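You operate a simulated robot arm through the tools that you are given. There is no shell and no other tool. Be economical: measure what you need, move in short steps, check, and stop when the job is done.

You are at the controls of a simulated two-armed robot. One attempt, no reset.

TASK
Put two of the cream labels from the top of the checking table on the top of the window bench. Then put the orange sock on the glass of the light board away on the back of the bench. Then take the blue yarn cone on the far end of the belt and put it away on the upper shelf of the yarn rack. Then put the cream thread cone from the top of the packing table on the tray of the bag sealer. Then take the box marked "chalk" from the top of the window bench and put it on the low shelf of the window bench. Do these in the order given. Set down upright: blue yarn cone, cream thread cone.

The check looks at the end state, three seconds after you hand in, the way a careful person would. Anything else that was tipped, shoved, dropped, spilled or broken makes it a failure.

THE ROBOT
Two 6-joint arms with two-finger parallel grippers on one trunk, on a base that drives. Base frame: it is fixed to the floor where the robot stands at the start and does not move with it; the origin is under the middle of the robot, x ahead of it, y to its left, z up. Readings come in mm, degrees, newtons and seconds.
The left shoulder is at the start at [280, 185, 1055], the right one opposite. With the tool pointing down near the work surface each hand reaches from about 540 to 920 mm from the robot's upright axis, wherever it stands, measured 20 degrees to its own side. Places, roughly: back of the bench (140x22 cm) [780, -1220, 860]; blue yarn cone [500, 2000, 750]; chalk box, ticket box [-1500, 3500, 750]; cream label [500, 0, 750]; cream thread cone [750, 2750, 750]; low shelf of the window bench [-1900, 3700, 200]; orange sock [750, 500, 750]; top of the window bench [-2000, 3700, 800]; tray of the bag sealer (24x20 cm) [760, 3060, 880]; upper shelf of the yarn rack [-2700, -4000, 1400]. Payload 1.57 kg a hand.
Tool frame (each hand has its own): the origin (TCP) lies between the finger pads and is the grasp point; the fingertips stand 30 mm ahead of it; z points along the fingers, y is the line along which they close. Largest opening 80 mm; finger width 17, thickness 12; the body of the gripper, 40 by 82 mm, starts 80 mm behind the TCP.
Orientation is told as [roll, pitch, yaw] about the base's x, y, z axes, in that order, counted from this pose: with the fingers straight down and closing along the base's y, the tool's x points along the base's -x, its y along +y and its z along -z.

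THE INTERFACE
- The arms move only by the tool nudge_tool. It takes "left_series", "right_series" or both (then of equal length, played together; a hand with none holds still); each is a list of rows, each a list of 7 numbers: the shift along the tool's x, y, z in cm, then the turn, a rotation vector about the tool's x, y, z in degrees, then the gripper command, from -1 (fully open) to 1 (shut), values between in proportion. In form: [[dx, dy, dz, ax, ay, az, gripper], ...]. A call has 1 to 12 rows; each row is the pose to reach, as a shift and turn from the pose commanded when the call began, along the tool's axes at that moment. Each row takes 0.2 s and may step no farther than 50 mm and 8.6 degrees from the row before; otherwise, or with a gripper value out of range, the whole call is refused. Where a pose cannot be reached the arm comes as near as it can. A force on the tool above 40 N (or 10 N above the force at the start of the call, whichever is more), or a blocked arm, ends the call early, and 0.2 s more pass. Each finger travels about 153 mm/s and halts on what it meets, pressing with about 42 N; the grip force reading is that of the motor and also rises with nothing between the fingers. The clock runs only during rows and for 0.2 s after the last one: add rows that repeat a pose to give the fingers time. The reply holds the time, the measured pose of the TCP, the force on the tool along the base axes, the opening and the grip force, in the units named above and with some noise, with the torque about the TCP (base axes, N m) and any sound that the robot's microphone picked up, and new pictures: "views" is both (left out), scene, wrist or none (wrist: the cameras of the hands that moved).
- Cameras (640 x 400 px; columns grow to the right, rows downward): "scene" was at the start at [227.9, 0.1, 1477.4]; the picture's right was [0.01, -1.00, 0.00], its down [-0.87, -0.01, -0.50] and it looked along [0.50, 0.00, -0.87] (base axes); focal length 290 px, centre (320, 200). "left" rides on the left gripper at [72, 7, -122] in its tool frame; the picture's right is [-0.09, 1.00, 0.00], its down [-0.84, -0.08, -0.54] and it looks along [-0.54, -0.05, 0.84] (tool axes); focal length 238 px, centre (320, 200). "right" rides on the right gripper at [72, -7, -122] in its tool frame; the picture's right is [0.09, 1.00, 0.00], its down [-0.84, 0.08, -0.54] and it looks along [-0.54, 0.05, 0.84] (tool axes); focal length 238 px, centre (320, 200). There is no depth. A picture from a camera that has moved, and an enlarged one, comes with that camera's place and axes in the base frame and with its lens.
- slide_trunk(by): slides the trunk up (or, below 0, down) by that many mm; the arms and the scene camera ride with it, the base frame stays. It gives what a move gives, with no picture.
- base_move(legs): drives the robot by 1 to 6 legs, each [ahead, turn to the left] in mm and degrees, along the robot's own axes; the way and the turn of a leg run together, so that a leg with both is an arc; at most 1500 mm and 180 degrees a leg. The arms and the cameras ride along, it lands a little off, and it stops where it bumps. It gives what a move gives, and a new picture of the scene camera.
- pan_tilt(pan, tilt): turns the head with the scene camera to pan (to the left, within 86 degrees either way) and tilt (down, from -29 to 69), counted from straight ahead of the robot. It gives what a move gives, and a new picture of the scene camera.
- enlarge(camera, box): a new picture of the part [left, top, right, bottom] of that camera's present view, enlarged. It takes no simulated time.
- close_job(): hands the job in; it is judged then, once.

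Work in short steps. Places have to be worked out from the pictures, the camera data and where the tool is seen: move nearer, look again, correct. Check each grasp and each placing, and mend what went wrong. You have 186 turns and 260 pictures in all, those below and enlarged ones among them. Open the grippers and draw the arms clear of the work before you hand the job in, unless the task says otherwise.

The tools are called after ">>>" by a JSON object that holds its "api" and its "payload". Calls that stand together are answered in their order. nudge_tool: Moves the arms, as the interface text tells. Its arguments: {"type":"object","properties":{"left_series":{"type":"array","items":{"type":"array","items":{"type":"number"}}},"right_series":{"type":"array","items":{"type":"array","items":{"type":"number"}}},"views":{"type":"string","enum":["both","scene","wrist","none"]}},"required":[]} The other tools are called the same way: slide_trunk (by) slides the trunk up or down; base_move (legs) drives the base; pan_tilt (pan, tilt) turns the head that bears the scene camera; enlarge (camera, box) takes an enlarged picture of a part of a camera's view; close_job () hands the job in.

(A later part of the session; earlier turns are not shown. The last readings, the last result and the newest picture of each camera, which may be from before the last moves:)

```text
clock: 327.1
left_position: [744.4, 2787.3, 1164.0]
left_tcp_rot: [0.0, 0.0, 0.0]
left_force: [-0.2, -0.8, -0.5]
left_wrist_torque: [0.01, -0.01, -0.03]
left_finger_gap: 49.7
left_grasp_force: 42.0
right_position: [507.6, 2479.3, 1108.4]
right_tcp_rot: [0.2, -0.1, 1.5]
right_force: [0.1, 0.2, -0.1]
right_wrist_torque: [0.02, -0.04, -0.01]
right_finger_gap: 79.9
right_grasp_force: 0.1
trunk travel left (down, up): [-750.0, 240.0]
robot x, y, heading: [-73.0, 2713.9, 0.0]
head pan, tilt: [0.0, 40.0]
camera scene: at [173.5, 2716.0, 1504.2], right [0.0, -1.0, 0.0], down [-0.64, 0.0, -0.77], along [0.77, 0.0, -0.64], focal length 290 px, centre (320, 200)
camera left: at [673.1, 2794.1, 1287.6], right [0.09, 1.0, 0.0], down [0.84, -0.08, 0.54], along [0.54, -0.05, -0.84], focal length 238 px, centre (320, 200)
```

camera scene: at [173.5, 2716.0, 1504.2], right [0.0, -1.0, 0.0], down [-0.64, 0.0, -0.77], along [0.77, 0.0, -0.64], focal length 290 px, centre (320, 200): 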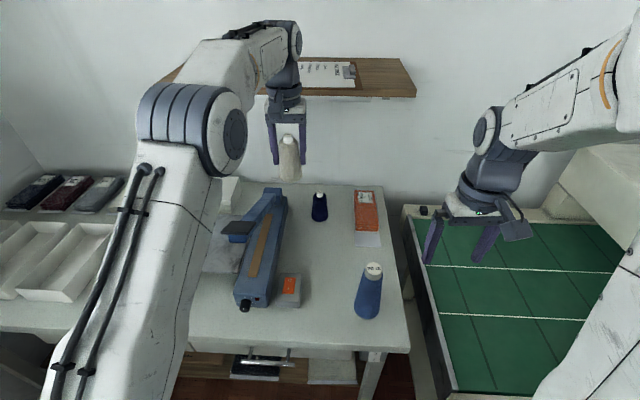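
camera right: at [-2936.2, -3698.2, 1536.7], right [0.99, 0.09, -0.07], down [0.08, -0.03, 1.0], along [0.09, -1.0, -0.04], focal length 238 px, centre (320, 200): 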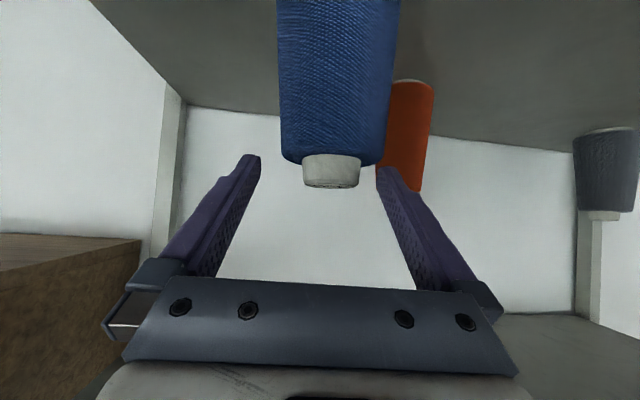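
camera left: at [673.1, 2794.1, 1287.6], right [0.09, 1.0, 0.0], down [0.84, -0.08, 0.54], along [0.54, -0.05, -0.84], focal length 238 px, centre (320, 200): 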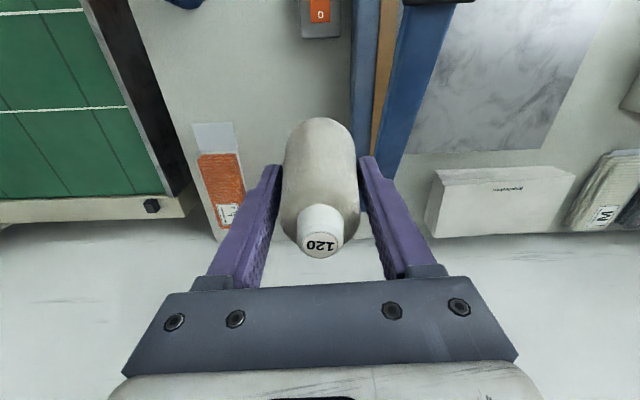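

Tray spans x≈640–855, y≈2930–3190. Move over its centre and come down partway.

>>> {"api": "nudge_tool", "payload": {"left_series": [[0, 4.6, 0, 0, 0, 0, 1], [0, 9.2, 0, 0, 0, 0, 1], [0, 13.8, 0, 0, 0, 0, 1], [0, 18.4, 0, 0, 0, 0, 1], [0, 23, 0, 0, 0, 0, 1], [0, 27.6, 0, 0, 0, 0, 1], [0, 27.6, 4.5, 0, 0, 0, 1], [0, 27.6, 9, 0, 0, 0, 1], [0, 27.6, 13.5, 0, 0, 0, 1]]}}

```text
clock: 329.1
left_position: [742.4, 3064.0, 1025.2]
left_tcp_rot: [0.0, -0.1, 0.0]
left_force: [1.2, -1.5, -0.8]
left_wrist_torque: [-0.02, 0.01, 0.01]
left_finger_gap: 49.8
left_grasp_force: 42.7
right_position: [508.2, 2479.0, 1107.6]
right_tcp_rot: [0.2, 0.0, 1.5]
right_force: [0.3, 0.3, 0.1]
right_wrist_torque: [-0.04, 0.0, 0.0]
right_finger_gap: 79.8
right_grasp_force: 0.1
trunk travel left (down, up): [-750.0, 240.0]
robot x, y, heading: [-73.0, 2715.4, 0.0]
head pan, tilt: [0.0, 40.0]
camera scene: at [173.4, 2716.2, 1504.2], right [0.0, -1.0, 0.0], down [-0.64, 0.0, -0.77], along [0.77, 0.0, -0.64], focal length 290 px, centre (320, 200)
camera left: at [670.9, 3071.0, 1148.9], right [0.09, 1.0, 0.0], down [0.84, -0.08, 0.54], along [0.54, -0.05, -0.84], focal length 238 px, centre (320, 200)
```

scene: 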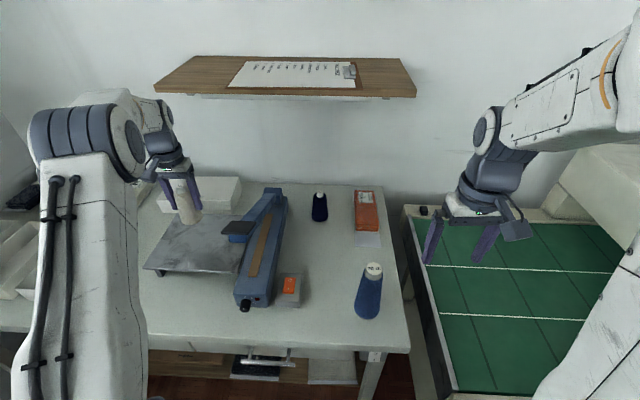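
left: 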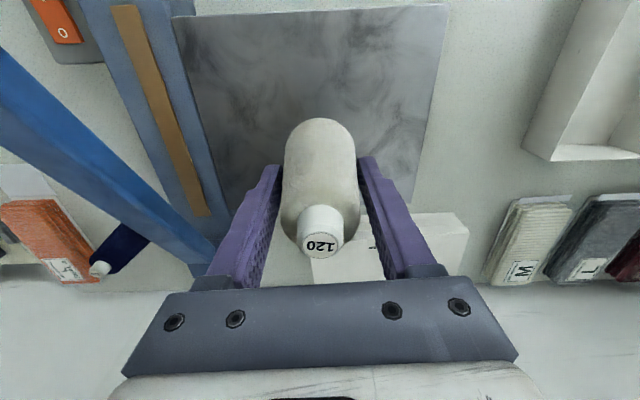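

Over the tray. Lower to about 15 mm above.

>>> {"api": "nudge_tool", "payload": {"left_series": [[0, 0, 3, 0, 0, 0, 1], [0, 0, 5.5, 0, 0, 0, 1], [0, 0, 6.5, 0, 0, 0, 1]], "views": "none"}}

>>> {"api": "nudge_tool", "payload": {"left_series": [[0, 0, 0.3, 0, 0, 0, 1], [0, 0, 0.6, 0, 0, 0, 1], [0, 0, 0.9, 0, 0, 0, 1], [0, 0, 0.9, 0, 0, 0, 1]], "views": "scene"}}

```text
clock: 329.9
left_position: [741.2, 3062.7, 961.5]
left_tcp_rot: [0.0, 0.0, 0.1]
left_force: [-0.3, -0.5, -0.9]
left_wrist_torque: [0.0, 0.02, 0.0]
left_finger_gap: 49.9
left_grasp_force: 42.1
right_position: [509.1, 2478.9, 1108.7]
right_tcp_rot: [0.2, 0.1, 1.5]
right_force: [-0.1, -1.4, -0.5]
right_wrist_torque: [0.02, 0.0, 0.04]
right_finger_gap: 80.0
right_grasp_force: 0.0
trunk travel left (down, up): [-750.0, 240.0]
robot x, y, heading: [-72.8, 2717.5, -0.1]
head pan, tilt: [0.0, 40.0]
```

```text
clock: 330.9
left_position: [742.3, 3064.4, 953.9]
left_tcp_rot: [0.0, 0.1, 0.0]
left_force: [-0.3, -0.2, -1.2]
left_wrist_torque: [0.0, 0.0, -0.01]
left_finger_gap: 49.9
left_grasp_force: 42.4
right_position: [507.8, 2478.2, 1108.0]
right_tcp_rot: [0.1, 0.0, 1.5]
right_force: [-0.5, 0.0, 0.1]
right_wrist_torque: [-0.03, 0.0, 0.03]
right_finger_gap: 80.1
right_grasp_force: 0.0
trunk travel left (down, up): [-750.0, 240.0]
robot x, y, heading: [-69.1, 2715.2, 0.3]
head pan, tilt: [0.0, 40.0]
camera scene: at [173.5, 2716.3, 1504.2], right [0.0, -1.0, 0.0], down [-0.64, 0.0, -0.77], along [0.77, 0.0, -0.64], focal length 290 px, centre (320, 200)
```

scene: 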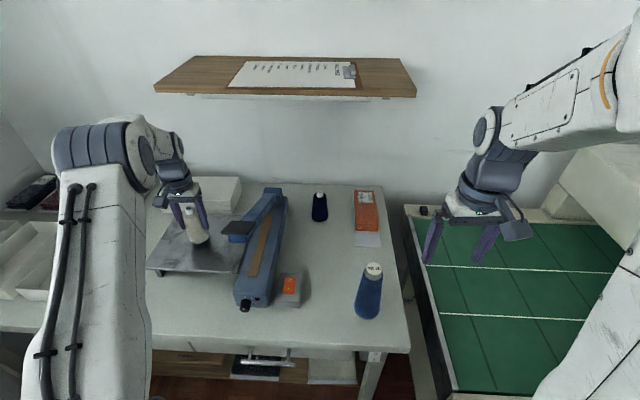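

Continue lowering in 2–3 mm rows.

>>> {"api": "nudge_tool", "payload": {"left_series": [[0, 0, 0.25, 0, 0, 0, 1], [0, 0, 0.5, 0, 0, 0, 1], [0, 0, 0.75, 0, 0, 0, 1], [0, 0, 0.75, 0, 0, 0, 1]], "views": "none"}}

```text
clock: 331.9
left_position: [741.8, 3063.8, 946.8]
left_tcp_rot: [-0.1, -0.1, 0.1]
left_force: [0.5, 0.4, -0.4]
left_wrist_torque: [0.04, -0.05, 0.02]
left_finger_gap: 49.8
left_grasp_force: 42.0
right_position: [508.7, 2478.4, 1107.7]
right_tcp_rot: [0.1, 0.0, 1.5]
right_force: [-0.1, 1.1, -0.5]
right_wrist_torque: [-0.01, 0.02, -0.03]
right_finger_gap: 80.0
right_grasp_force: 0.0
trunk travel left (down, up): [-750.0, 240.0]
robot x, y, heading: [-74.1, 2713.4, 0.1]
head pan, tilt: [0.0, 40.0]
```

>>> {"api": "nudge_tool", "payload": {"left_series": [[0, 0, 0.25, 0, 0, 0, 1], [0, 0, 0.5, 0, 0, 0, 1], [0, 0, 0.5, 0, 0, 0, 1]], "views": "wrist"}}

```text
clock: 332.7
left_position: [741.1, 3064.5, 941.5]
left_tcp_rot: [0.0, 0.1, 0.0]
left_force: [0.6, 0.3, -0.9]
left_wrist_torque: [0.0, 0.0, -0.04]
left_finger_gap: 49.5
left_grasp_force: 42.3
right_position: [508.3, 2479.2, 1107.2]
right_tcp_rot: [0.2, 0.0, 1.5]
right_force: [0.1, 0.0, -0.3]
right_wrist_torque: [-0.03, -0.01, 0.0]
right_finger_gap: 79.7
right_grasp_force: 0.1
trunk travel left (down, up): [-750.0, 240.0]
robot x, y, heading: [-77.2, 2713.9, -0.0]
head pan, tilt: [0.0, 40.0]
camera left: at [671.1, 3070.9, 1063.7], right [0.09, 1.0, 0.0], down [0.84, -0.08, 0.54], along [0.54, -0.05, -0.84], focal length 238 px, centre (320, 200)
```

left: 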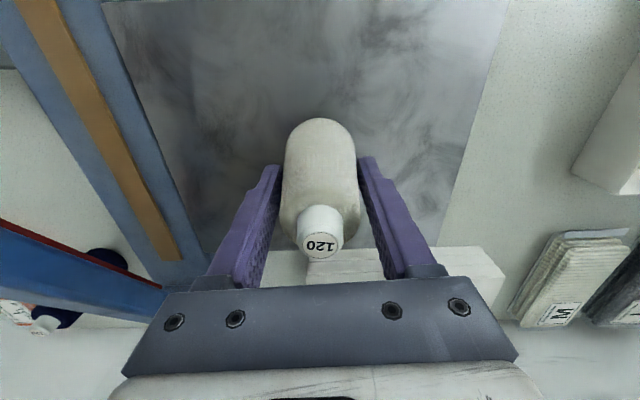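

Not yet touching. Lower further in 2.5 mm rows.

>>> {"api": "nudge_tool", "payload": {"left_series": [[0, 0, 0.25, 0, 0, 0, 1], [0, 0, 0.5, 0, 0, 0, 1], [0, 0, 0.75, 0, 0, 0, 1], [0, 0, 0.75, 0, 0, 0, 1]], "views": "none"}}

```text
clock: 333.7
left_position: [744.4, 3064.7, 938.9]
left_tcp_rot: [0.2, -0.5, 0.0]
left_force: [-3.2, -0.6, 12.7]
left_wrist_torque: [-0.23, 0.4, 0.0]
left_finger_gap: 49.8
left_grasp_force: 42.3
right_position: [507.3, 2478.8, 1108.2]
right_tcp_rot: [0.1, 0.0, 1.7]
right_force: [-0.4, -0.3, -0.9]
right_wrist_torque: [0.0, -0.01, -0.04]
right_finger_gap: 80.0
right_grasp_force: 0.0
trunk travel left (down, up): [-750.0, 240.0]
robot x, y, heading: [-75.0, 2714.5, 0.2]
head pan, tilt: [0.0, 40.0]
stopped in row 4 (left hand): the force on the tool passed its limit at 41 N (the readings are from after the stop); the commanded pose is now the measured one
```

Contact. Ease up 1.5 mm, then open gradually and rise.

>>> {"api": "nudge_tool", "payload": {"left_series": [[0, 0, -0.12, 0, 0.4, 0, 1], [0, 0, -0.12, 0, 0.4, 0, 0.1], [0, 0, -0.12, 0, 0.4, 0, -0.4], [0, 0, -0.12, 0, 0.4, 0, -0.8], [0, 0, -0.12, 0, 0.4, 0, -0.8], [0, 0, -2, 0, 0.4, 0, -0.8], [0, 0, -6, 0, 0.4, 0, -0.8], [0, 0, -10, 0, 0.4, 0, -0.8]]}}

```text
clock: 335.5
left_position: [743.0, 3061.4, 1039.9]
left_tcp_rot: [0.0, 0.0, 0.0]
left_force: [0.0, -0.8, -0.1]
left_wrist_torque: [0.02, -0.03, -0.03]
left_finger_gap: 71.9
left_grasp_force: 0.0
right_position: [508.6, 2479.6, 1106.8]
right_tcp_rot: [0.2, 0.0, 1.6]
right_force: [0.3, 1.4, 0.4]
right_wrist_torque: [-0.03, 0.05, -0.03]
right_finger_gap: 79.9
right_grasp_force: 0.1
trunk travel left (down, up): [-750.0, 240.0]
robot x, y, heading: [-72.0, 2715.1, -0.3]
head pan, tilt: [0.0, 40.0]
camera scene: at [173.5, 2716.3, 1504.1], right [0.0, -1.0, 0.0], down [-0.64, 0.0, -0.77], along [0.77, 0.0, -0.64], focal length 290 px, centre (320, 200)
camera left: at [671.4, 3068.1, 1162.4], right [0.09, 1.0, 0.0], down [0.84, -0.08, 0.54], along [0.54, -0.05, -0.84], focal length 238 px, centre (320, 200)
```

scene: 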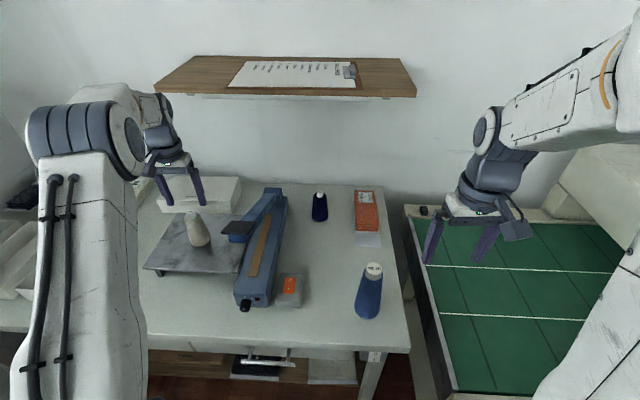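
left: 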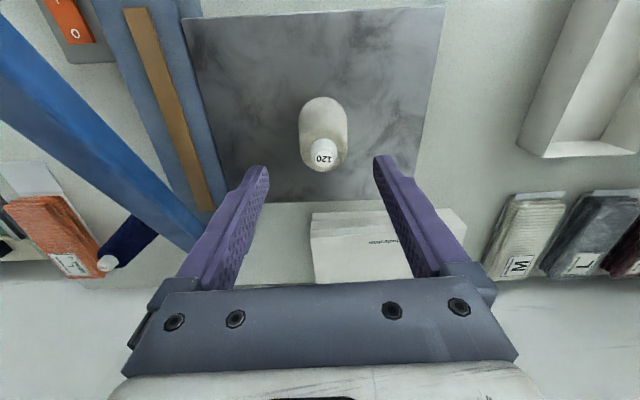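

Cream cone upright on the tray. Retract up and back.

>>> {"api": "nudge_tool", "payload": {"left_series": [[0, 0, -4.5, 0, 0, 0, -1], [0, 0, -9, 0, 0, 0, -1], [2, 0, -13, 0, 0, 0, -1], [6, 0, -14, 0, 0, 0, -1], [10.5, -1, -14, 0, 0, 0, -1], [15, -3, -14, 0, 0, 0, -1], [19, -6, -14, 0, 0, 0, -1], [22.5, -9, -14, 0, 0, 0, -1]], "views": "scene"}}

```text
clock: 337.3
left_position: [520.1, 2970.5, 1178.0]
left_tcp_rot: [0.0, 0.1, 0.1]
left_force: [1.0, -1.0, -0.1]
left_wrist_torque: [0.01, -0.02, 0.03]
left_finger_gap: 79.9
left_grasp_force: 0.1
right_position: [508.9, 2479.4, 1109.1]
right_tcp_rot: [0.2, -0.1, 1.6]
right_force: [0.4, 0.3, -0.1]
right_wrist_torque: [-0.02, 0.05, 0.01]
right_finger_gap: 79.8
right_grasp_force: 0.0
trunk travel left (down, up): [-750.0, 240.0]
robot x, y, heading: [-70.6, 2716.1, 0.1]
head pan, tilt: [0.0, 40.0]
camera scene: at [173.6, 2716.4, 1504.2], right [0.0, -1.0, 0.0], down [-0.64, 0.0, -0.77], along [0.77, 0.0, -0.64], focal length 290 px, centre (320, 200)
```

scene: 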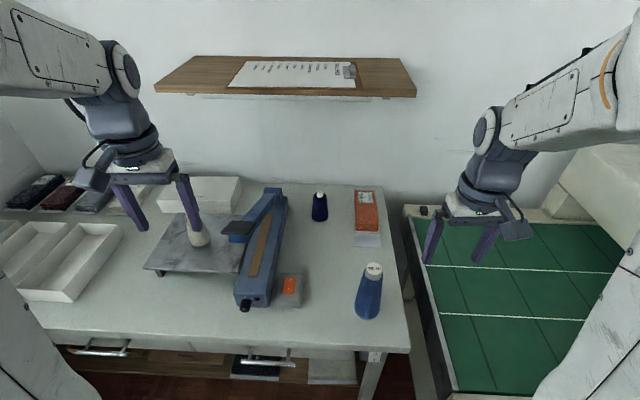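

Drive back to the window bench for the chalk box.

>>> {"api": "base_move", "payload": {"legs": [[-120, 0], [0, 168], [550, 0], [0, 12], [750, 0], [0, -90]]}}

>>> {"api": "pan_tilt", "payload": {"pan": 0, "tilt": 50}}

```text
clock: 355.6
left_position: [-1701.7, 3561.3, 1176.7]
left_tcp_rot: [0.1, -0.1, 91.0]
left_force: [-0.3, 0.1, -0.4]
left_wrist_torque: [0.02, -0.02, 0.01]
left_finger_gap: 80.2
left_grasp_force: 0.0
right_position: [-1217.0, 3562.5, 1108.8]
right_tcp_rot: [0.6, -0.7, 92.9]
right_force: [-23.7, 4.7, -3.4]
right_wrist_torque: [-0.42, -2.05, 0.01]
right_finger_gap: 59.3
right_grasp_force: 0.1
trunk travel left (down, up): [-750.0, 240.0]
robot x, y, heading: [-1438.2, 2975.0, 91.2]
head pan, tilt: [0.0, 40.0]
stopped in leg 6: the force on the tool passed its limit at 99 N (the readings are from after the stop); the commanded pose is now the measured one
camera scene: at [-1442.3, 3217.3, 1504.1], right [1.0, 0.02, 0.0], down [0.02, -0.64, -0.77], along [-0.02, 0.77, -0.64], focal length 290 px, centre (320, 200)
```

scene: 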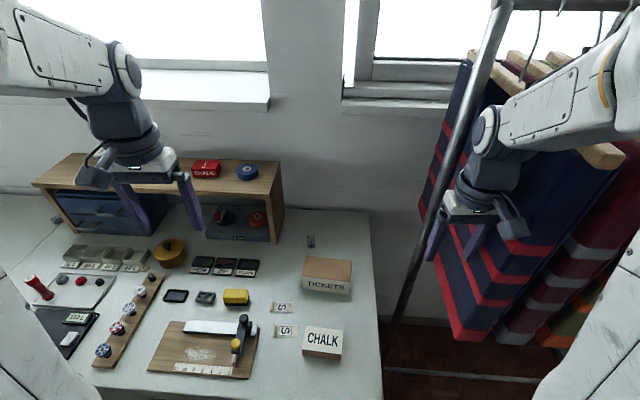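

```text
clock: 356.3
left_position: [-1702.3, 3561.2, 1176.3]
left_tcp_rot: [0.0, 0.1, 91.1]
left_force: [0.3, 0.0, -0.2]
left_wrist_torque: [0.03, -0.01, 0.01]
left_finger_gap: 80.1
left_grasp_force: 0.0
right_position: [-1214.7, 3562.9, 1110.3]
right_tcp_rot: [0.5, -0.9, 92.9]
right_force: [-25.7, 6.9, -4.8]
right_wrist_torque: [-0.58, -2.19, 0.08]
right_finger_gap: 57.4
right_grasp_force: 0.0
trunk travel left (down, up): [-750.0, 240.0]
robot x, y, heading: [-1436.2, 2974.5, 91.1]
head pan, tilt: [0.0, 50.0]
camera scene: at [-1441.9, 3209.5, 1489.9], right [1.0, 0.02, 0.0], down [0.02, -0.77, -0.64], along [-0.01, 0.64, -0.77], focal length 290 px, centre (320, 200)
```

scene: 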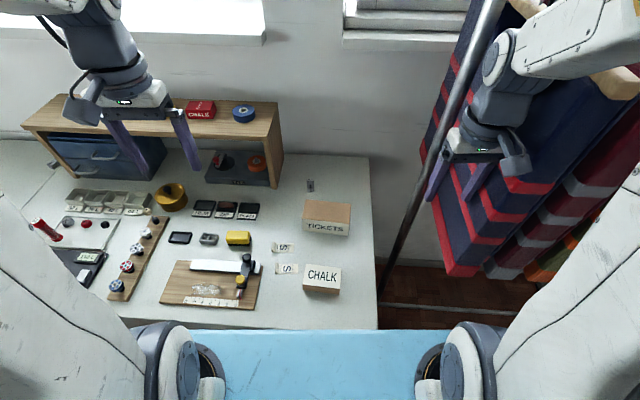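

The right hand pressed against the nearest hanging sweater. Move it gently back to −x and look.

>>> {"api": "nudge_tool", "payload": {"right_series": [[0, 2, 0, 0, 0, 0, -1], [0, 4, 0, 0, 0, 0, -1], [0.5, 7, 0, 0, 0, 0, -1], [2, 10, 0, 0, 0, 0, -1], [4, 13, 0, 0, 0, 0, -1]]}}

```text
clock: 357.5
left_position: [-1699.6, 3560.7, 1178.1]
left_tcp_rot: [0.1, 0.0, 91.0]
left_force: [0.8, -0.5, 0.3]
left_wrist_torque: [0.03, 0.0, 0.02]
left_finger_gap: 79.8
left_grasp_force: 0.1
right_position: [-1343.7, 3515.3, 1109.9]
right_tcp_rot: [0.5, -0.8, 92.8]
right_force: [0.0, 0.3, 0.1]
right_wrist_torque: [-0.01, -0.01, -0.03]
right_finger_gap: 79.8
right_grasp_force: 0.1
trunk travel left (down, up): [-750.0, 240.0]
robot x, y, heading: [-1439.1, 2972.4, 91.0]
head pan, tilt: [0.0, 50.0]
camera scene: at [-1440.1, 3209.0, 1490.0], right [1.0, 0.02, 0.0], down [0.02, -0.77, -0.64], along [-0.01, 0.64, -0.77], focal length 290 px, centre (320, 200)
camera right: at [-1332.7, 3441.9, 1231.1], right [-0.99, -0.14, 0.01], down [-0.11, 0.82, 0.55], along [-0.08, 0.55, -0.83], focal length 238 px, centre (320, 200)
```

scene: 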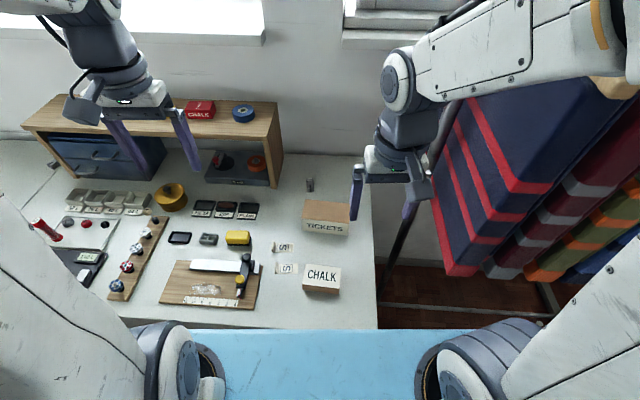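
right: 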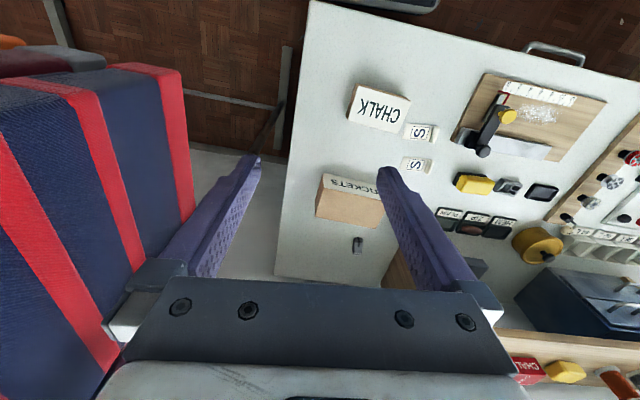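

Clear of the sweater. Back the base off 130 mm and inspect the rack.

>>> {"api": "base_move", "payload": {"legs": [[-130, 0]]}}

>>> {"api": "pan_tilt", "payload": {"pan": -40, "tilt": 20}}

```text
clock: 358.8
left_position: [-1698.8, 3429.4, 1177.9]
left_tcp_rot: [0.1, 0.1, 91.1]
left_force: [0.3, 0.7, -0.3]
left_wrist_torque: [0.0, 0.02, 0.03]
left_finger_gap: 80.0
left_grasp_force: 0.2
right_position: [-1341.0, 3384.8, 1111.9]
right_tcp_rot: [0.6, -0.7, 92.9]
right_force: [0.4, 0.5, 0.7]
right_wrist_torque: [-0.02, 0.01, 0.02]
right_finger_gap: 80.3
right_grasp_force: 0.1
trunk travel left (down, up): [-750.0, 240.0]
robot x, y, heading: [-1433.1, 2839.9, 91.1]
head pan, tilt: [0.0, 50.0]
camera scene: at [-1437.2, 3077.7, 1489.9], right [1.0, 0.02, 0.0], down [0.02, -0.77, -0.64], along [-0.01, 0.64, -0.77], focal length 290 px, centre (320, 200)
```

scene: 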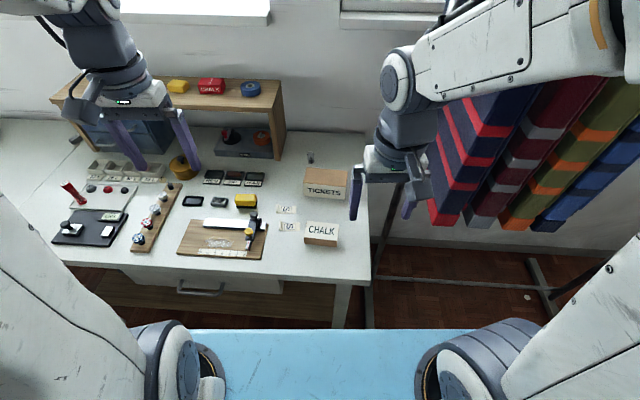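

```text
clock: 359.9
left_position: [-1699.1, 3428.9, 1177.3]
left_tcp_rot: [0.0, 0.1, 91.2]
left_force: [0.6, 0.6, 0.4]
left_wrist_torque: [0.0, 0.0, -0.01]
left_finger_gap: 79.9
left_grasp_force: 0.0
right_position: [-1342.9, 3384.8, 1109.8]
right_tcp_rot: [0.6, -0.8, 93.0]
right_force: [-0.3, 0.2, -0.6]
right_wrist_torque: [-0.03, 0.0, 0.0]
right_finger_gap: 79.9
right_grasp_force: 0.1
trunk travel left (down, up): [-750.0, 240.0]
robot x, y, heading: [-1431.9, 2839.6, 91.2]
head pan, tilt: [-40.0, 20.0]
camera scene: at [-1377.4, 3072.8, 1535.5], right [0.78, -0.63, 0.0], down [-0.21, -0.27, -0.94], along [0.59, 0.73, -0.34], focal length 290 px, centre (320, 200)
```

scene: 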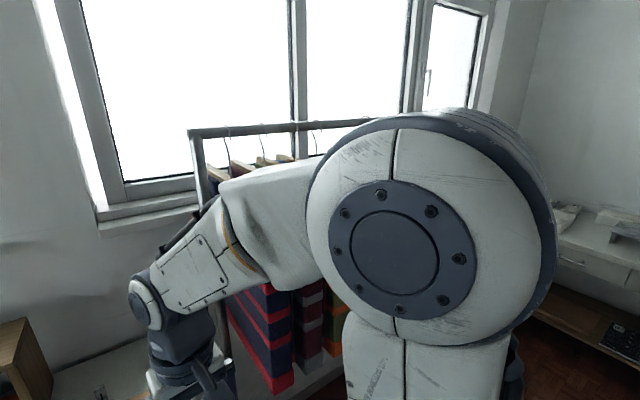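

Rack looks undisturbed. Now the chalk box at ≈(-1438,3497). Move the right hand aside (up and right), then bring the left hand over, rotating so fingers close front-to-back.

>>> {"api": "nudge_tool", "payload": {"right_series": [[0, -2, -3, 0, 0, 0, -1], [0, -5, -6, 0, 0, 0, -1], [1, -8, -9, 0, 0, 0, -1], [2, -9, -12, 0, 0, 0, -1]], "views": "none"}}

>>> {"api": "pan_tilt", "payload": {"pan": 0, "tilt": 50}}

```text
clock: 360.9
left_position: [-1699.6, 3428.8, 1177.1]
left_tcp_rot: [0.1, 0.0, 91.2]
left_force: [0.1, -0.1, -0.5]
left_wrist_torque: [-0.02, 0.0, -0.01]
left_finger_gap: 80.0
left_grasp_force: 0.0
right_position: [-1250.0, 3368.5, 1230.9]
right_tcp_rot: [0.6, -0.8, 92.9]
right_force: [0.4, 0.0, 0.1]
right_wrist_torque: [0.05, -0.01, 0.01]
right_finger_gap: 79.9
right_grasp_force: 0.0
trunk travel left (down, up): [-750.0, 240.0]
robot x, y, heading: [-1434.0, 2836.4, 91.2]
head pan, tilt: [-40.0, 20.0]
```

```text
clock: 361.9
left_position: [-1699.9, 3427.8, 1178.1]
left_tcp_rot: [0.1, 0.1, 91.0]
left_force: [-0.5, 0.7, 0.2]
left_wrist_torque: [0.02, -0.04, 0.0]
left_finger_gap: 79.9
left_grasp_force: 0.1
right_position: [-1251.3, 3367.4, 1230.3]
right_tcp_rot: [0.6, -0.8, 92.9]
right_force: [0.2, -0.8, 0.1]
right_wrist_torque: [-0.02, 0.01, 0.03]
right_finger_gap: 80.0
right_grasp_force: 0.0
trunk travel left (down, up): [-750.0, 240.0]
robot x, y, heading: [-1433.6, 2837.4, 91.3]
head pan, tilt: [0.0, 50.0]
camera scene: at [-1437.2, 3077.2, 1490.1], right [1.0, 0.02, 0.0], down [0.01, -0.77, -0.64], along [-0.01, 0.64, -0.77], focal length 290 px, centre (320, 200)
```

scene: 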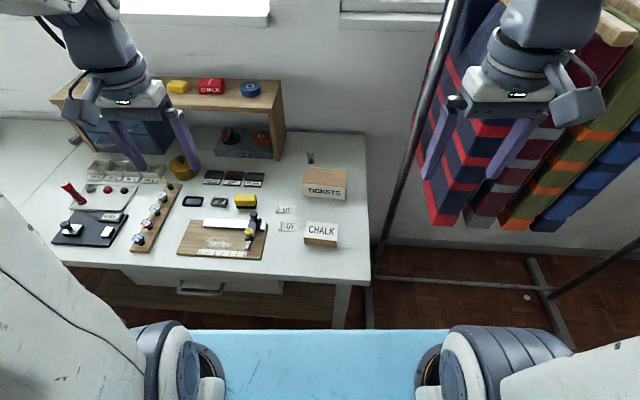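

Move left hand over the chalk box with a 90° wrist turn.

>>> {"api": "nudge_tool", "payload": {"left_series": [[-0.6, -2.4, 0, 0, 0, 8.3, -1], [-1.2, -4.8, 0, 0, 0, 16.6, -1], [-1.8, -7.2, 0, 0, 0, 24.9, -1], [-2.4, -9.6, 1, 0, 0, 33.2, -1], [-3, -12, 2.5, 0, 0, 41.5, -1], [-3.6, -14.4, 4, 0, 0, 49.8, -1], [-4.2, -16.8, 6, 0, 0, 58.1, -1], [-4.8, -19.2, 8, 0, 0, 66.4, -1], [-5.4, -21.6, 10.5, 0, 0, 74.7, -1], [-6, -24, 13, 0, 0, 83, -1], [-6.5, -26, 16, 0, 0, 91, -1]]}}

```text
clock: 364.3
left_position: [-1442.9, 3497.1, 1014.3]
left_tcp_rot: [0.0, 0.0, -0.1]
left_force: [0.1, 0.0, -0.3]
left_wrist_torque: [0.02, 0.0, 0.01]
left_finger_gap: 79.7
left_grasp_force: 0.1
right_position: [-1249.2, 3368.0, 1230.0]
right_tcp_rot: [0.6, -0.8, 93.0]
right_force: [1.0, 0.7, -0.2]
right_wrist_torque: [0.01, 0.0, -0.04]
right_finger_gap: 79.9
right_grasp_force: 0.1
trunk travel left (down, up): [-750.0, 240.0]
robot x, y, heading: [-1435.6, 2839.5, 91.2]
head pan, tilt: [0.0, 50.0]
camera scene: at [-1437.3, 3077.1, 1490.0], right [1.0, 0.02, 0.0], down [0.02, -0.77, -0.64], along [-0.01, 0.64, -0.77], focal length 290 px, centre (320, 200)
camera left: at [-1513.0, 3504.2, 1138.2], right [0.09, 1.0, 0.0], down [0.84, -0.08, 0.54], along [0.54, -0.05, -0.84], focal length 238 px, centre (320, 200)
```

scene: 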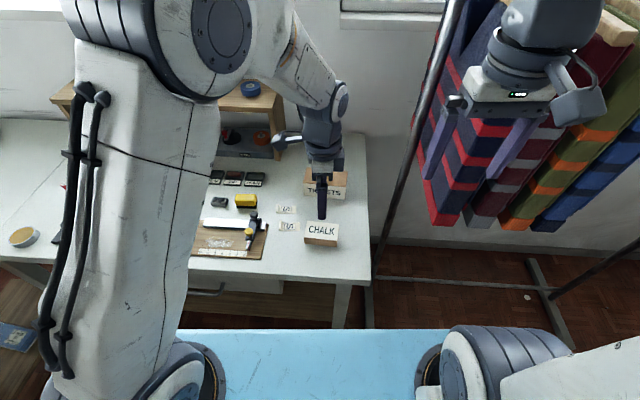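
left: 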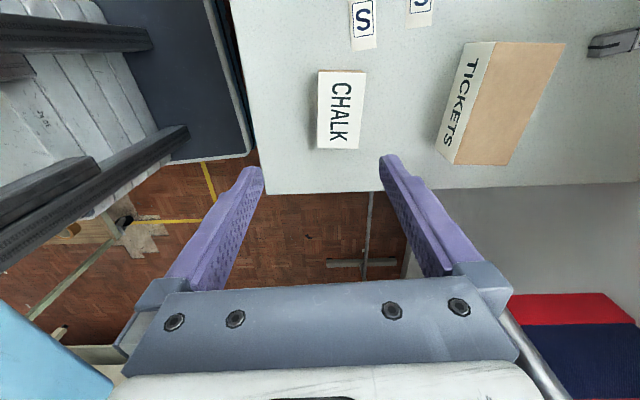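

Box spans x −1490…−1399, y 3495…3550. Centre on (−1445,3522) and descend.

>>> {"api": "nudge_tool", "payload": {"left_series": [[0.2, 2.5, 3, 0, 0, 0, -1], [0.2, 2.5, 7.5, 0, 0, 0, -1], [0.2, 2.5, 11, 0, 0, 0, -1]], "views": "wrist"}}

```text
clock: 365.1
left_position: [-1442.6, 3523.8, 904.8]
left_tcp_rot: [0.1, 0.1, 0.1]
left_force: [-0.3, 0.0, -0.2]
left_wrist_torque: [-0.01, 0.02, 0.02]
left_finger_gap: 80.2
left_grasp_force: 0.0
right_position: [-1250.1, 3367.1, 1230.2]
right_tcp_rot: [0.6, -0.8, 92.9]
right_force: [-0.4, -0.7, 0.0]
right_wrist_torque: [0.01, -0.01, -0.04]
right_finger_gap: 80.1
right_grasp_force: 0.1
trunk travel left (down, up): [-750.0, 240.0]
robot x, y, heading: [-1436.9, 2840.8, 91.3]
head pan, tilt: [0.0, 50.0]
camera left: at [-1513.9, 3530.4, 1027.9], right [0.09, 1.0, 0.0], down [0.84, -0.08, 0.54], along [0.54, -0.05, -0.84], focal length 238 px, centre (320, 200)
```

left: 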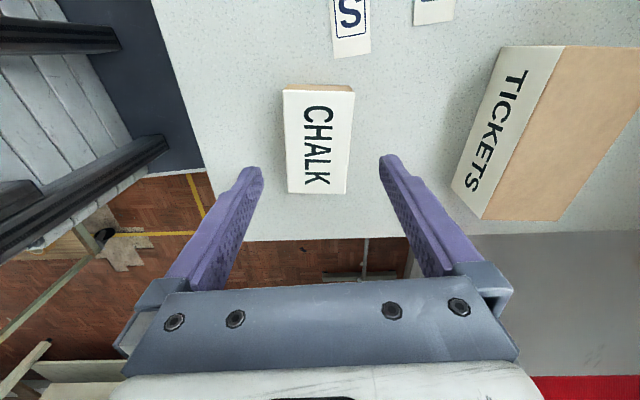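

Centred. Descend 63 mm and close.

>>> {"api": "nudge_tool", "payload": {"left_series": [[0.4, -0.1, 3, 0, 0, 0, -1], [0.4, -0.1, 5.5, 0, 0, 0, -1], [0.4, -0.1, 6.3, 0, 0, 0, -1], [0.4, -0.1, 6.3, 0, 0, 0, 0], [0.4, -0.1, 6.3, 0, 0, 0, 1], [0.4, -0.1, 6.3, 0, 0, 0, 1]], "views": "wrist"}}

```text
clock: 366.5
left_position: [-1447.4, 3521.5, 843.2]
left_tcp_rot: [0.0, 0.1, 0.1]
left_force: [-0.5, 0.2, 0.7]
left_wrist_torque: [-0.02, 0.02, 0.01]
left_finger_gap: 55.9
left_grasp_force: 41.8
right_position: [-1249.7, 3367.5, 1231.4]
right_tcp_rot: [0.6, -0.7, 93.0]
right_force: [0.3, 0.7, -0.2]
right_wrist_torque: [0.01, 0.0, 0.02]
right_finger_gap: 80.3
right_grasp_force: 0.2
trunk travel left (down, up): [-750.0, 240.0]
robot x, y, heading: [-1432.0, 2841.1, 91.0]
head pan, tilt: [0.0, 50.0]
camera left: at [-1518.5, 3528.6, 965.6], right [0.09, 1.0, 0.0], down [0.84, -0.08, 0.54], along [0.54, -0.05, -0.84], focal length 238 px, centre (320, 200)
```

left: 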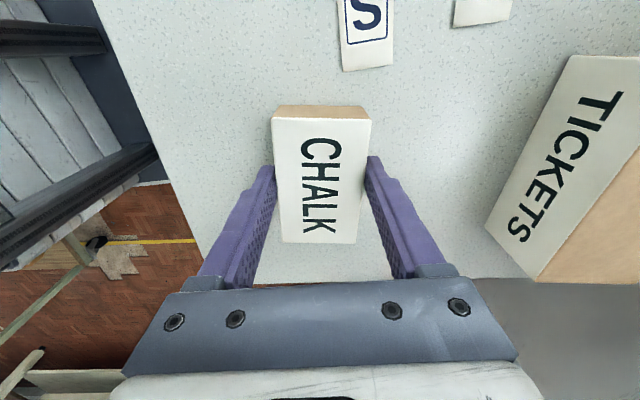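

Gripped (55.9 mm). Lift straight up, then to the left-front carrying pose.

>>> {"api": "nudge_tool", "payload": {"left_series": [[0, 0, -2, 0, 0, 0, 1], [0, 0, -6, 0, 0, 0, 1], [0, 0, -10, 0, 0, 0, 1], [0, 0, -14, 0, 0, 0, 1], [2, -1, -18, 0, 0, 0, 1], [5, -3, -20, 0, 0, 0, 1], [9, -5, -20, 0, 0, 0, 1], [13, -7, -20, 0, 0, 0, 1], [17, -8, -20, 0, 0, 0, 1], [20, -8, -20, 0, 0, 0, 1]], "views": "scene"}}

```text
clock: 368.7
left_position: [-1648.8, 3442.6, 1043.0]
left_tcp_rot: [-0.1, 0.2, 0.0]
left_force: [-0.3, 0.5, 0.3]
left_wrist_torque: [0.03, 0.01, 0.0]
left_finger_gap: 55.8
left_grasp_force: 42.0
right_position: [-1249.7, 3368.0, 1229.8]
right_tcp_rot: [0.6, -0.8, 93.0]
right_force: [1.0, -0.1, -0.5]
right_wrist_torque: [0.01, 0.0, 0.01]
right_finger_gap: 79.7
right_grasp_force: 0.1
trunk travel left (down, up): [-750.0, 240.0]
robot x, y, heading: [-1435.5, 2836.8, 91.3]
head pan, tilt: [0.0, 50.0]
camera scene: at [-1437.2, 3077.1, 1490.0], right [1.0, 0.02, 0.0], down [0.02, -0.77, -0.64], along [-0.01, 0.64, -0.77], focal length 290 px, centre (320, 200)
```

scene: 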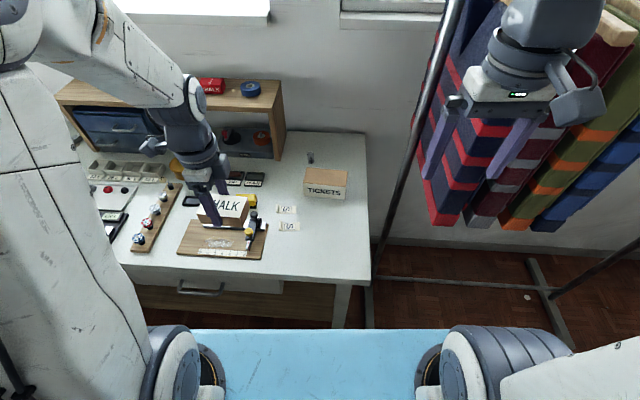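

Back off 160 mm so the hands are in front of the bench, lower the trunk, and look under the bench.

>>> {"api": "base_move", "payload": {"legs": [[-170, 0]]}}

>>> {"api": "slide_trunk", "payload": {"by": -650}}

>>> {"api": "pan_tilt", "payload": {"pan": 15, "tilt": 25}}

```text
clock: 370.2
left_position: [-1653.9, 3295.0, 1044.3]
left_tcp_rot: [-0.1, 0.1, 0.6]
left_force: [-0.3, 0.4, -1.1]
left_wrist_torque: [0.03, 0.02, -0.02]
left_finger_gap: 55.6
left_grasp_force: 41.6
right_position: [-1255.0, 3223.8, 1229.4]
right_tcp_rot: [0.6, -1.0, 93.4]
right_force: [0.0, -0.4, -0.7]
right_wrist_torque: [0.0, -0.05, -0.01]
right_finger_gap: 80.1
right_grasp_force: 0.1
trunk travel left (down, up): [-750.0, 240.0]
robot x, y, heading: [-1433.0, 2693.0, 92.0]
head pan, tilt: [0.0, 50.0]
stopped in leg 1: the robot was blocked; the commanded pose is now the measured one
camera scene: at [-1440.6, 2930.4, 1490.1], right [1.0, 0.03, 0.0], down [0.02, -0.77, -0.64], along [-0.02, 0.64, -0.77], focal length 290 px, centre (320, 200)
```

scene: 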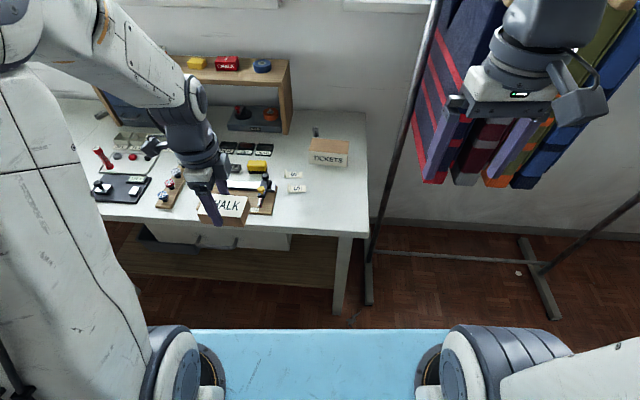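

```text
refused: -650 is not a number from -400 to 400
```

```text
clock: 371.1
left_position: [-1653.7, 3294.0, 1044.2]
left_tcp_rot: [-0.1, 0.0, 0.6]
left_force: [-0.7, -0.2, -2.0]
left_wrist_torque: [0.0, -0.02, 0.0]
left_finger_gap: 55.5
left_grasp_force: 41.6
right_position: [-1255.7, 3223.0, 1228.8]
right_tcp_rot: [0.5, -0.9, 93.5]
right_force: [0.1, 0.9, 0.1]
right_wrist_torque: [-0.03, 0.01, 0.0]
right_finger_gap: 79.9
right_grasp_force: 0.0
trunk travel left (down, up): [-750.0, 240.0]
robot x, y, heading: [-1435.5, 2692.8, 91.7]
head pan, tilt: [15.0, 25.0]
camera scene: at [-1464.9, 2942.1, 1527.4], right [0.96, 0.29, 0.0], down [0.12, -0.41, -0.91], along [-0.26, 0.87, -0.42], focal length 290 px, centre (320, 200)
```

scene: 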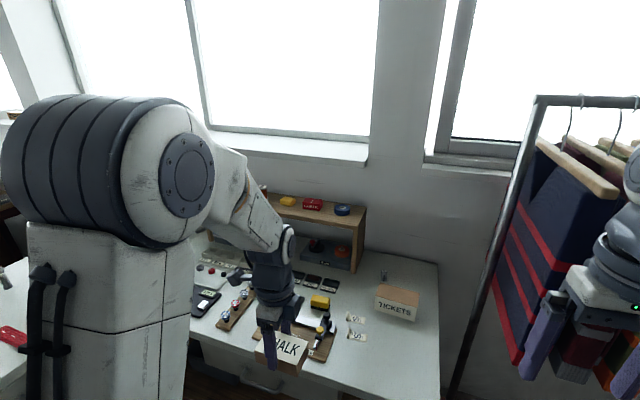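

I touched the trolley behind; move 30 mm forward and lower the trunk in two steps.

>>> {"api": "base_move", "payload": {"legs": [[30, 0]]}}

>>> {"api": "slide_trunk", "payload": {"by": -400}}

>>> {"api": "slide_trunk", "payload": {"by": -280}}

>>> {"api": "pan_tilt", "payload": {"pan": 0, "tilt": 30}}

```text
clock: 371.9
left_position: [-1653.6, 3324.4, 1045.0]
left_tcp_rot: [-0.2, 0.1, 0.7]
left_force: [-0.6, -0.3, -1.2]
left_wrist_torque: [-0.02, -0.02, 0.02]
left_finger_gap: 55.4
left_grasp_force: 41.9
right_position: [-1255.8, 3252.0, 1231.8]
right_tcp_rot: [0.6, -0.9, 93.4]
right_force: [0.2, -0.3, -0.8]
right_wrist_torque: [0.01, -0.02, 0.0]
right_finger_gap: 80.3
right_grasp_force: 0.0
trunk travel left (down, up): [-750.0, 240.0]
robot x, y, heading: [-1437.6, 2721.6, 91.8]
head pan, tilt: [15.0, 25.0]
camera scene: at [-1465.6, 2971.2, 1527.6], right [0.96, 0.29, 0.0], down [0.12, -0.4, -0.91], along [-0.26, 0.87, -0.42], focal length 290 px, centre (320, 200)
```

scene: 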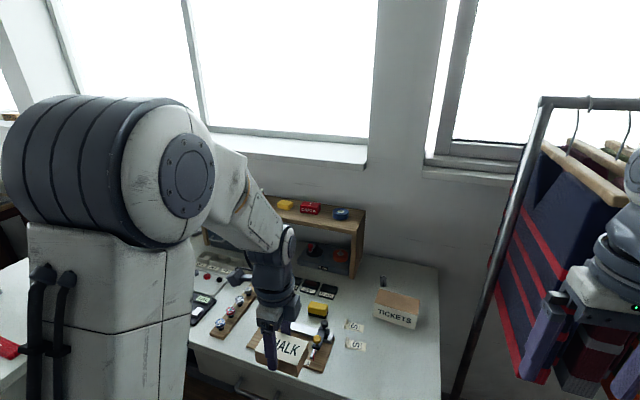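

```text
clock: 375.7
left_position: [-1654.1, 3323.4, 644.6]
left_tcp_rot: [-0.1, 0.0, 0.6]
left_force: [-1.0, -0.5, -0.6]
left_wrist_torque: [-0.01, 0.0, -0.02]
left_finger_gap: 54.8
left_grasp_force: 42.2
right_position: [-1256.1, 3252.4, 830.7]
right_tcp_rot: [0.6, -1.0, 93.4]
right_force: [0.7, -0.2, -0.1]
right_wrist_torque: [0.02, -0.01, -0.01]
right_finger_gap: 80.1
right_grasp_force: 0.0
trunk travel left (down, up): [-350.0, 640.0]
robot x, y, heading: [-1429.9, 2722.2, 91.8]
head pan, tilt: [15.0, 25.0]
```

```text
clock: 378.6
left_position: [-1655.1, 3323.9, 364.7]
left_tcp_rot: [-0.1, 0.2, 0.6]
left_force: [0.5, -0.9, -1.3]
left_wrist_torque: [-0.02, 0.01, 0.0]
left_finger_gap: 54.3
left_grasp_force: 42.9
right_position: [-1254.9, 3252.4, 550.6]
right_tcp_rot: [0.5, -0.9, 93.3]
right_force: [-0.2, 0.7, 0.6]
right_wrist_torque: [-0.02, 0.0, 0.01]
right_finger_gap: 79.8
right_grasp_force: 0.1
trunk travel left (down, up): [-70.0, 920.0]
robot x, y, heading: [-1436.0, 2726.2, 91.7]
head pan, tilt: [15.0, 25.0]
```

```text
clock: 379.3
left_position: [-1654.0, 3325.2, 363.1]
left_tcp_rot: [-0.1, 0.1, 0.6]
left_force: [-0.6, -0.6, -0.7]
left_wrist_torque: [-0.02, -0.02, 0.03]
left_finger_gap: 54.4
left_grasp_force: 41.4
right_position: [-1256.5, 3253.1, 550.6]
right_tcp_rot: [0.5, -0.9, 93.4]
right_force: [-0.4, 0.2, 0.3]
right_wrist_torque: [-0.04, 0.0, -0.01]
right_finger_gap: 80.1
right_grasp_force: 0.1
trunk travel left (down, up): [-70.0, 920.0]
robot x, y, heading: [-1437.1, 2722.4, 91.6]
head pan, tilt: [0.0, 30.0]
camera scene: at [-1441.9, 2973.7, 839.6], right [1.0, 0.03, 0.0], down [0.02, -0.5, -0.87], along [-0.03, 0.87, -0.5], focal length 290 px, centre (320, 200)
```

scene: 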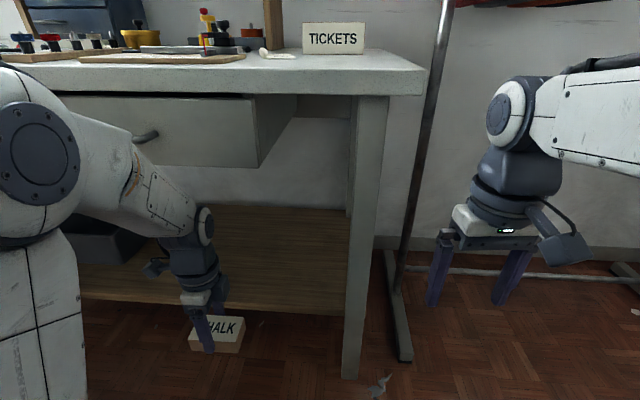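

Low shelf: front edge y≈3462, z≈275, free between x≈−1950 and −1400; a drawer hangs above for x<−1564. I'll use the open slot near x≈−1480. Pull the hand in a bit, then shift the base ~150 mm to the right.

>>> {"api": "nudge_tool", "payload": {"left_series": [[0, -3, 0, 0, 0, 0, 1], [0, -6, 0, 0, 0, 0, 1]], "views": "none"}}

>>> {"api": "base_move", "payload": {"legs": [[0, -91], [150, 0], [0, 90]]}}

```text
clock: 379.9
left_position: [-1654.7, 3264.9, 365.8]
left_tcp_rot: [0.0, 0.2, 0.6]
left_force: [0.2, 0.7, -1.7]
left_wrist_torque: [0.02, -0.01, 0.01]
left_finger_gap: 54.4
left_grasp_force: 42.1
right_position: [-1255.8, 3253.1, 549.9]
right_tcp_rot: [0.6, -0.9, 93.4]
right_force: [0.7, -0.7, 1.0]
right_wrist_torque: [-0.03, 0.02, -0.03]
right_finger_gap: 79.9
right_grasp_force: 0.0
trunk travel left (down, up): [-70.0, 920.0]
robot x, y, heading: [-1431.8, 2723.5, 91.7]
head pan, tilt: [0.0, 30.0]
```

```text
clock: 387.7
left_position: [-1167.8, 3294.4, 365.7]
left_tcp_rot: [-0.2, 0.2, -33.2]
left_force: [0.4, -1.1, 0.3]
left_wrist_torque: [0.0, 0.02, -0.02]
left_finger_gap: 54.0
left_grasp_force: 41.7
right_position: [-842.7, 3063.5, 550.3]
right_tcp_rot: [0.6, -0.9, 59.6]
right_force: [-0.9, 0.5, 0.5]
right_wrist_torque: [0.01, 0.01, -0.01]
right_finger_gap: 80.0
right_grasp_force: 0.0
trunk travel left (down, up): [-70.0, 920.0]
robot x, y, heading: [-1286.0, 2724.5, 57.8]
head pan, tilt: [0.0, 30.0]
stopped in leg 3: the robot was blocked; the commanded pose is now the measured one
camera scene: at [-1152.1, 2934.9, 839.5], right [0.85, -0.53, 0.0], down [-0.27, -0.42, -0.87], along [0.46, 0.73, -0.5], focal length 290 px, centre (320, 200)
```

scene: 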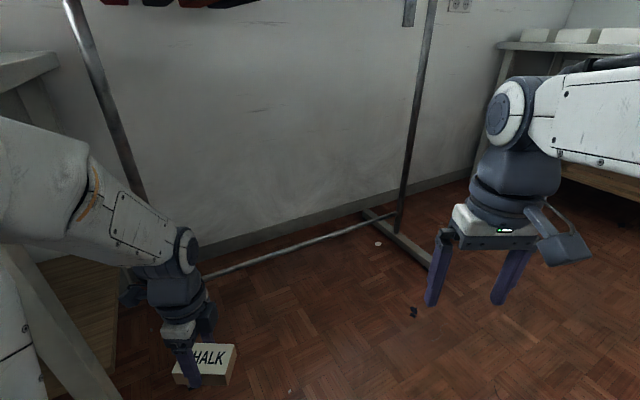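

Rear corner likely met the trolley. Nudge forward 60 mm and finish the turn.

>>> {"api": "base_move", "payload": {"legs": [[60, 0], [0, 33]]}}

```text
clock: 389.1
left_position: [-1141.8, 3343.8, 365.0]
left_tcp_rot: [-0.1, 0.0, -32.8]
left_force: [0.2, -0.1, -0.7]
left_wrist_torque: [-0.04, -0.01, 0.03]
left_finger_gap: 54.2
left_grasp_force: 42.2
right_position: [-814.4, 3114.6, 549.6]
right_tcp_rot: [0.6, -0.9, 59.9]
right_force: [-0.5, -0.4, 0.1]
right_wrist_torque: [-0.01, 0.03, -0.02]
right_finger_gap: 79.9
right_grasp_force: 0.0
trunk travel left (down, up): [-70.0, 920.0]
robot x, y, heading: [-1257.4, 2773.3, 58.0]
head pan, tilt: [0.0, 30.0]
stopped in leg 2: the robot was blocked; the commanded pose is now the measured one
camera scene: at [-1123.2, 2983.5, 839.5], right [0.85, -0.53, 0.0], down [-0.26, -0.42, -0.87], along [0.46, 0.74, -0.5], focal length 290 px, centre (320, 200)
```

scene: 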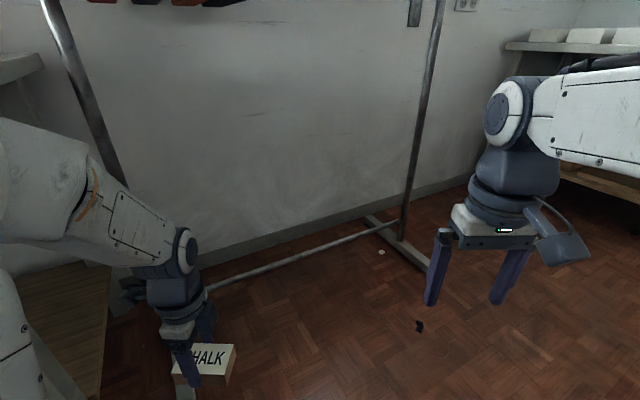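

Still blocked on the left. Look to the left to see what is touching.

>>> {"api": "pan_tilt", "payload": {"pan": 70, "tilt": 35}}

```text
clock: 390.5
left_position: [-1140.7, 3344.6, 364.5]
left_tcp_rot: [-0.1, 0.1, -32.9]
left_force: [-0.6, -0.4, -1.1]
left_wrist_torque: [-0.02, 0.02, -0.03]
left_finger_gap: 54.4
left_grasp_force: 42.0
right_position: [-815.0, 3113.3, 550.7]
right_tcp_rot: [0.7, -0.9, 60.0]
right_force: [0.3, -0.2, 0.0]
right_wrist_torque: [0.01, -0.02, 0.01]
right_finger_gap: 79.8
right_grasp_force: 0.0
trunk travel left (down, up): [-70.0, 920.0]
robot x, y, heading: [-1256.1, 2772.0, 57.9]
head pan, tilt: [70.0, 35.0]
camera scene: at [-1225.3, 2976.0, 831.7], right [0.79, 0.62, 0.0], down [0.35, -0.45, -0.82], along [-0.51, 0.64, -0.57], focal length 290 px, centre (320, 200)
```

scene: 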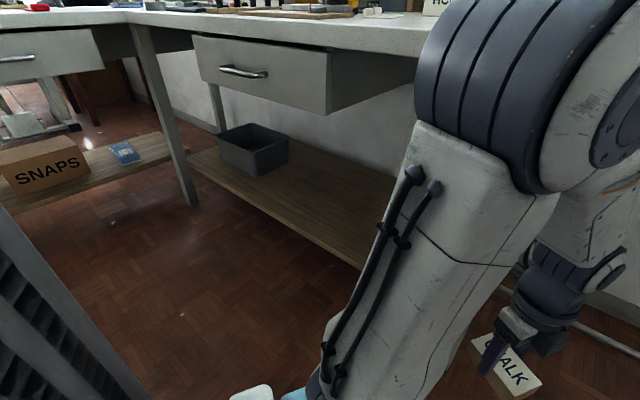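

The left elbow is against the bench's front edge. Raise the trunk 400 mm, finish the turn, then lower again.

>>> {"api": "slide_trunk", "payload": {"by": 400}}

>>> {"api": "base_move", "payload": {"legs": [[0, 33]]}}

```text
clock: 394.3
left_position: [-1141.1, 3343.1, 764.2]
left_tcp_rot: [-0.1, 0.1, -32.8]
left_force: [-0.4, 0.4, -1.1]
left_wrist_torque: [-0.03, 0.01, 0.0]
left_finger_gap: 53.9
left_grasp_force: 41.7
right_position: [-815.4, 3112.8, 950.1]
right_tcp_rot: [0.6, -0.9, 60.0]
right_force: [0.5, 0.7, -0.7]
right_wrist_torque: [0.01, 0.0, -0.01]
right_finger_gap: 79.9
right_grasp_force: 0.1
trunk travel left (down, up): [-470.0, 520.0]
robot x, y, heading: [-1254.1, 2773.3, 58.5]
head pan, tilt: [70.0, 35.0]
```

```text
clock: 395.0
left_position: [-1142.4, 3345.6, 764.8]
left_tcp_rot: [0.0, 0.1, -32.8]
left_force: [-0.7, 0.5, -0.3]
left_wrist_torque: [0.0, -0.01, 0.02]
left_finger_gap: 54.3
left_grasp_force: 42.6
right_position: [-814.7, 3113.6, 949.9]
right_tcp_rot: [0.6, -0.9, 59.9]
right_force: [0.6, 0.1, -0.2]
right_wrist_torque: [0.02, -0.01, 0.0]
right_finger_gap: 80.0
right_grasp_force: 0.1
trunk travel left (down, up): [-470.0, 520.0]
robot x, y, heading: [-1257.5, 2770.7, 58.4]
head pan, tilt: [70.0, 35.0]
stopped in leg 1: the robot was blocked; the commanded pose is now the measured one
camera scene: at [-1225.5, 2975.9, 1231.7], right [0.79, 0.62, 0.0], down [0.35, -0.45, -0.82], along [-0.51, 0.64, -0.57], focal length 290 px, centre (320, 200)
```

scene: 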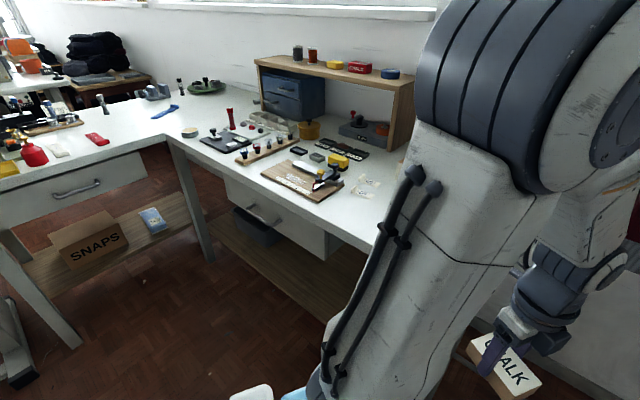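

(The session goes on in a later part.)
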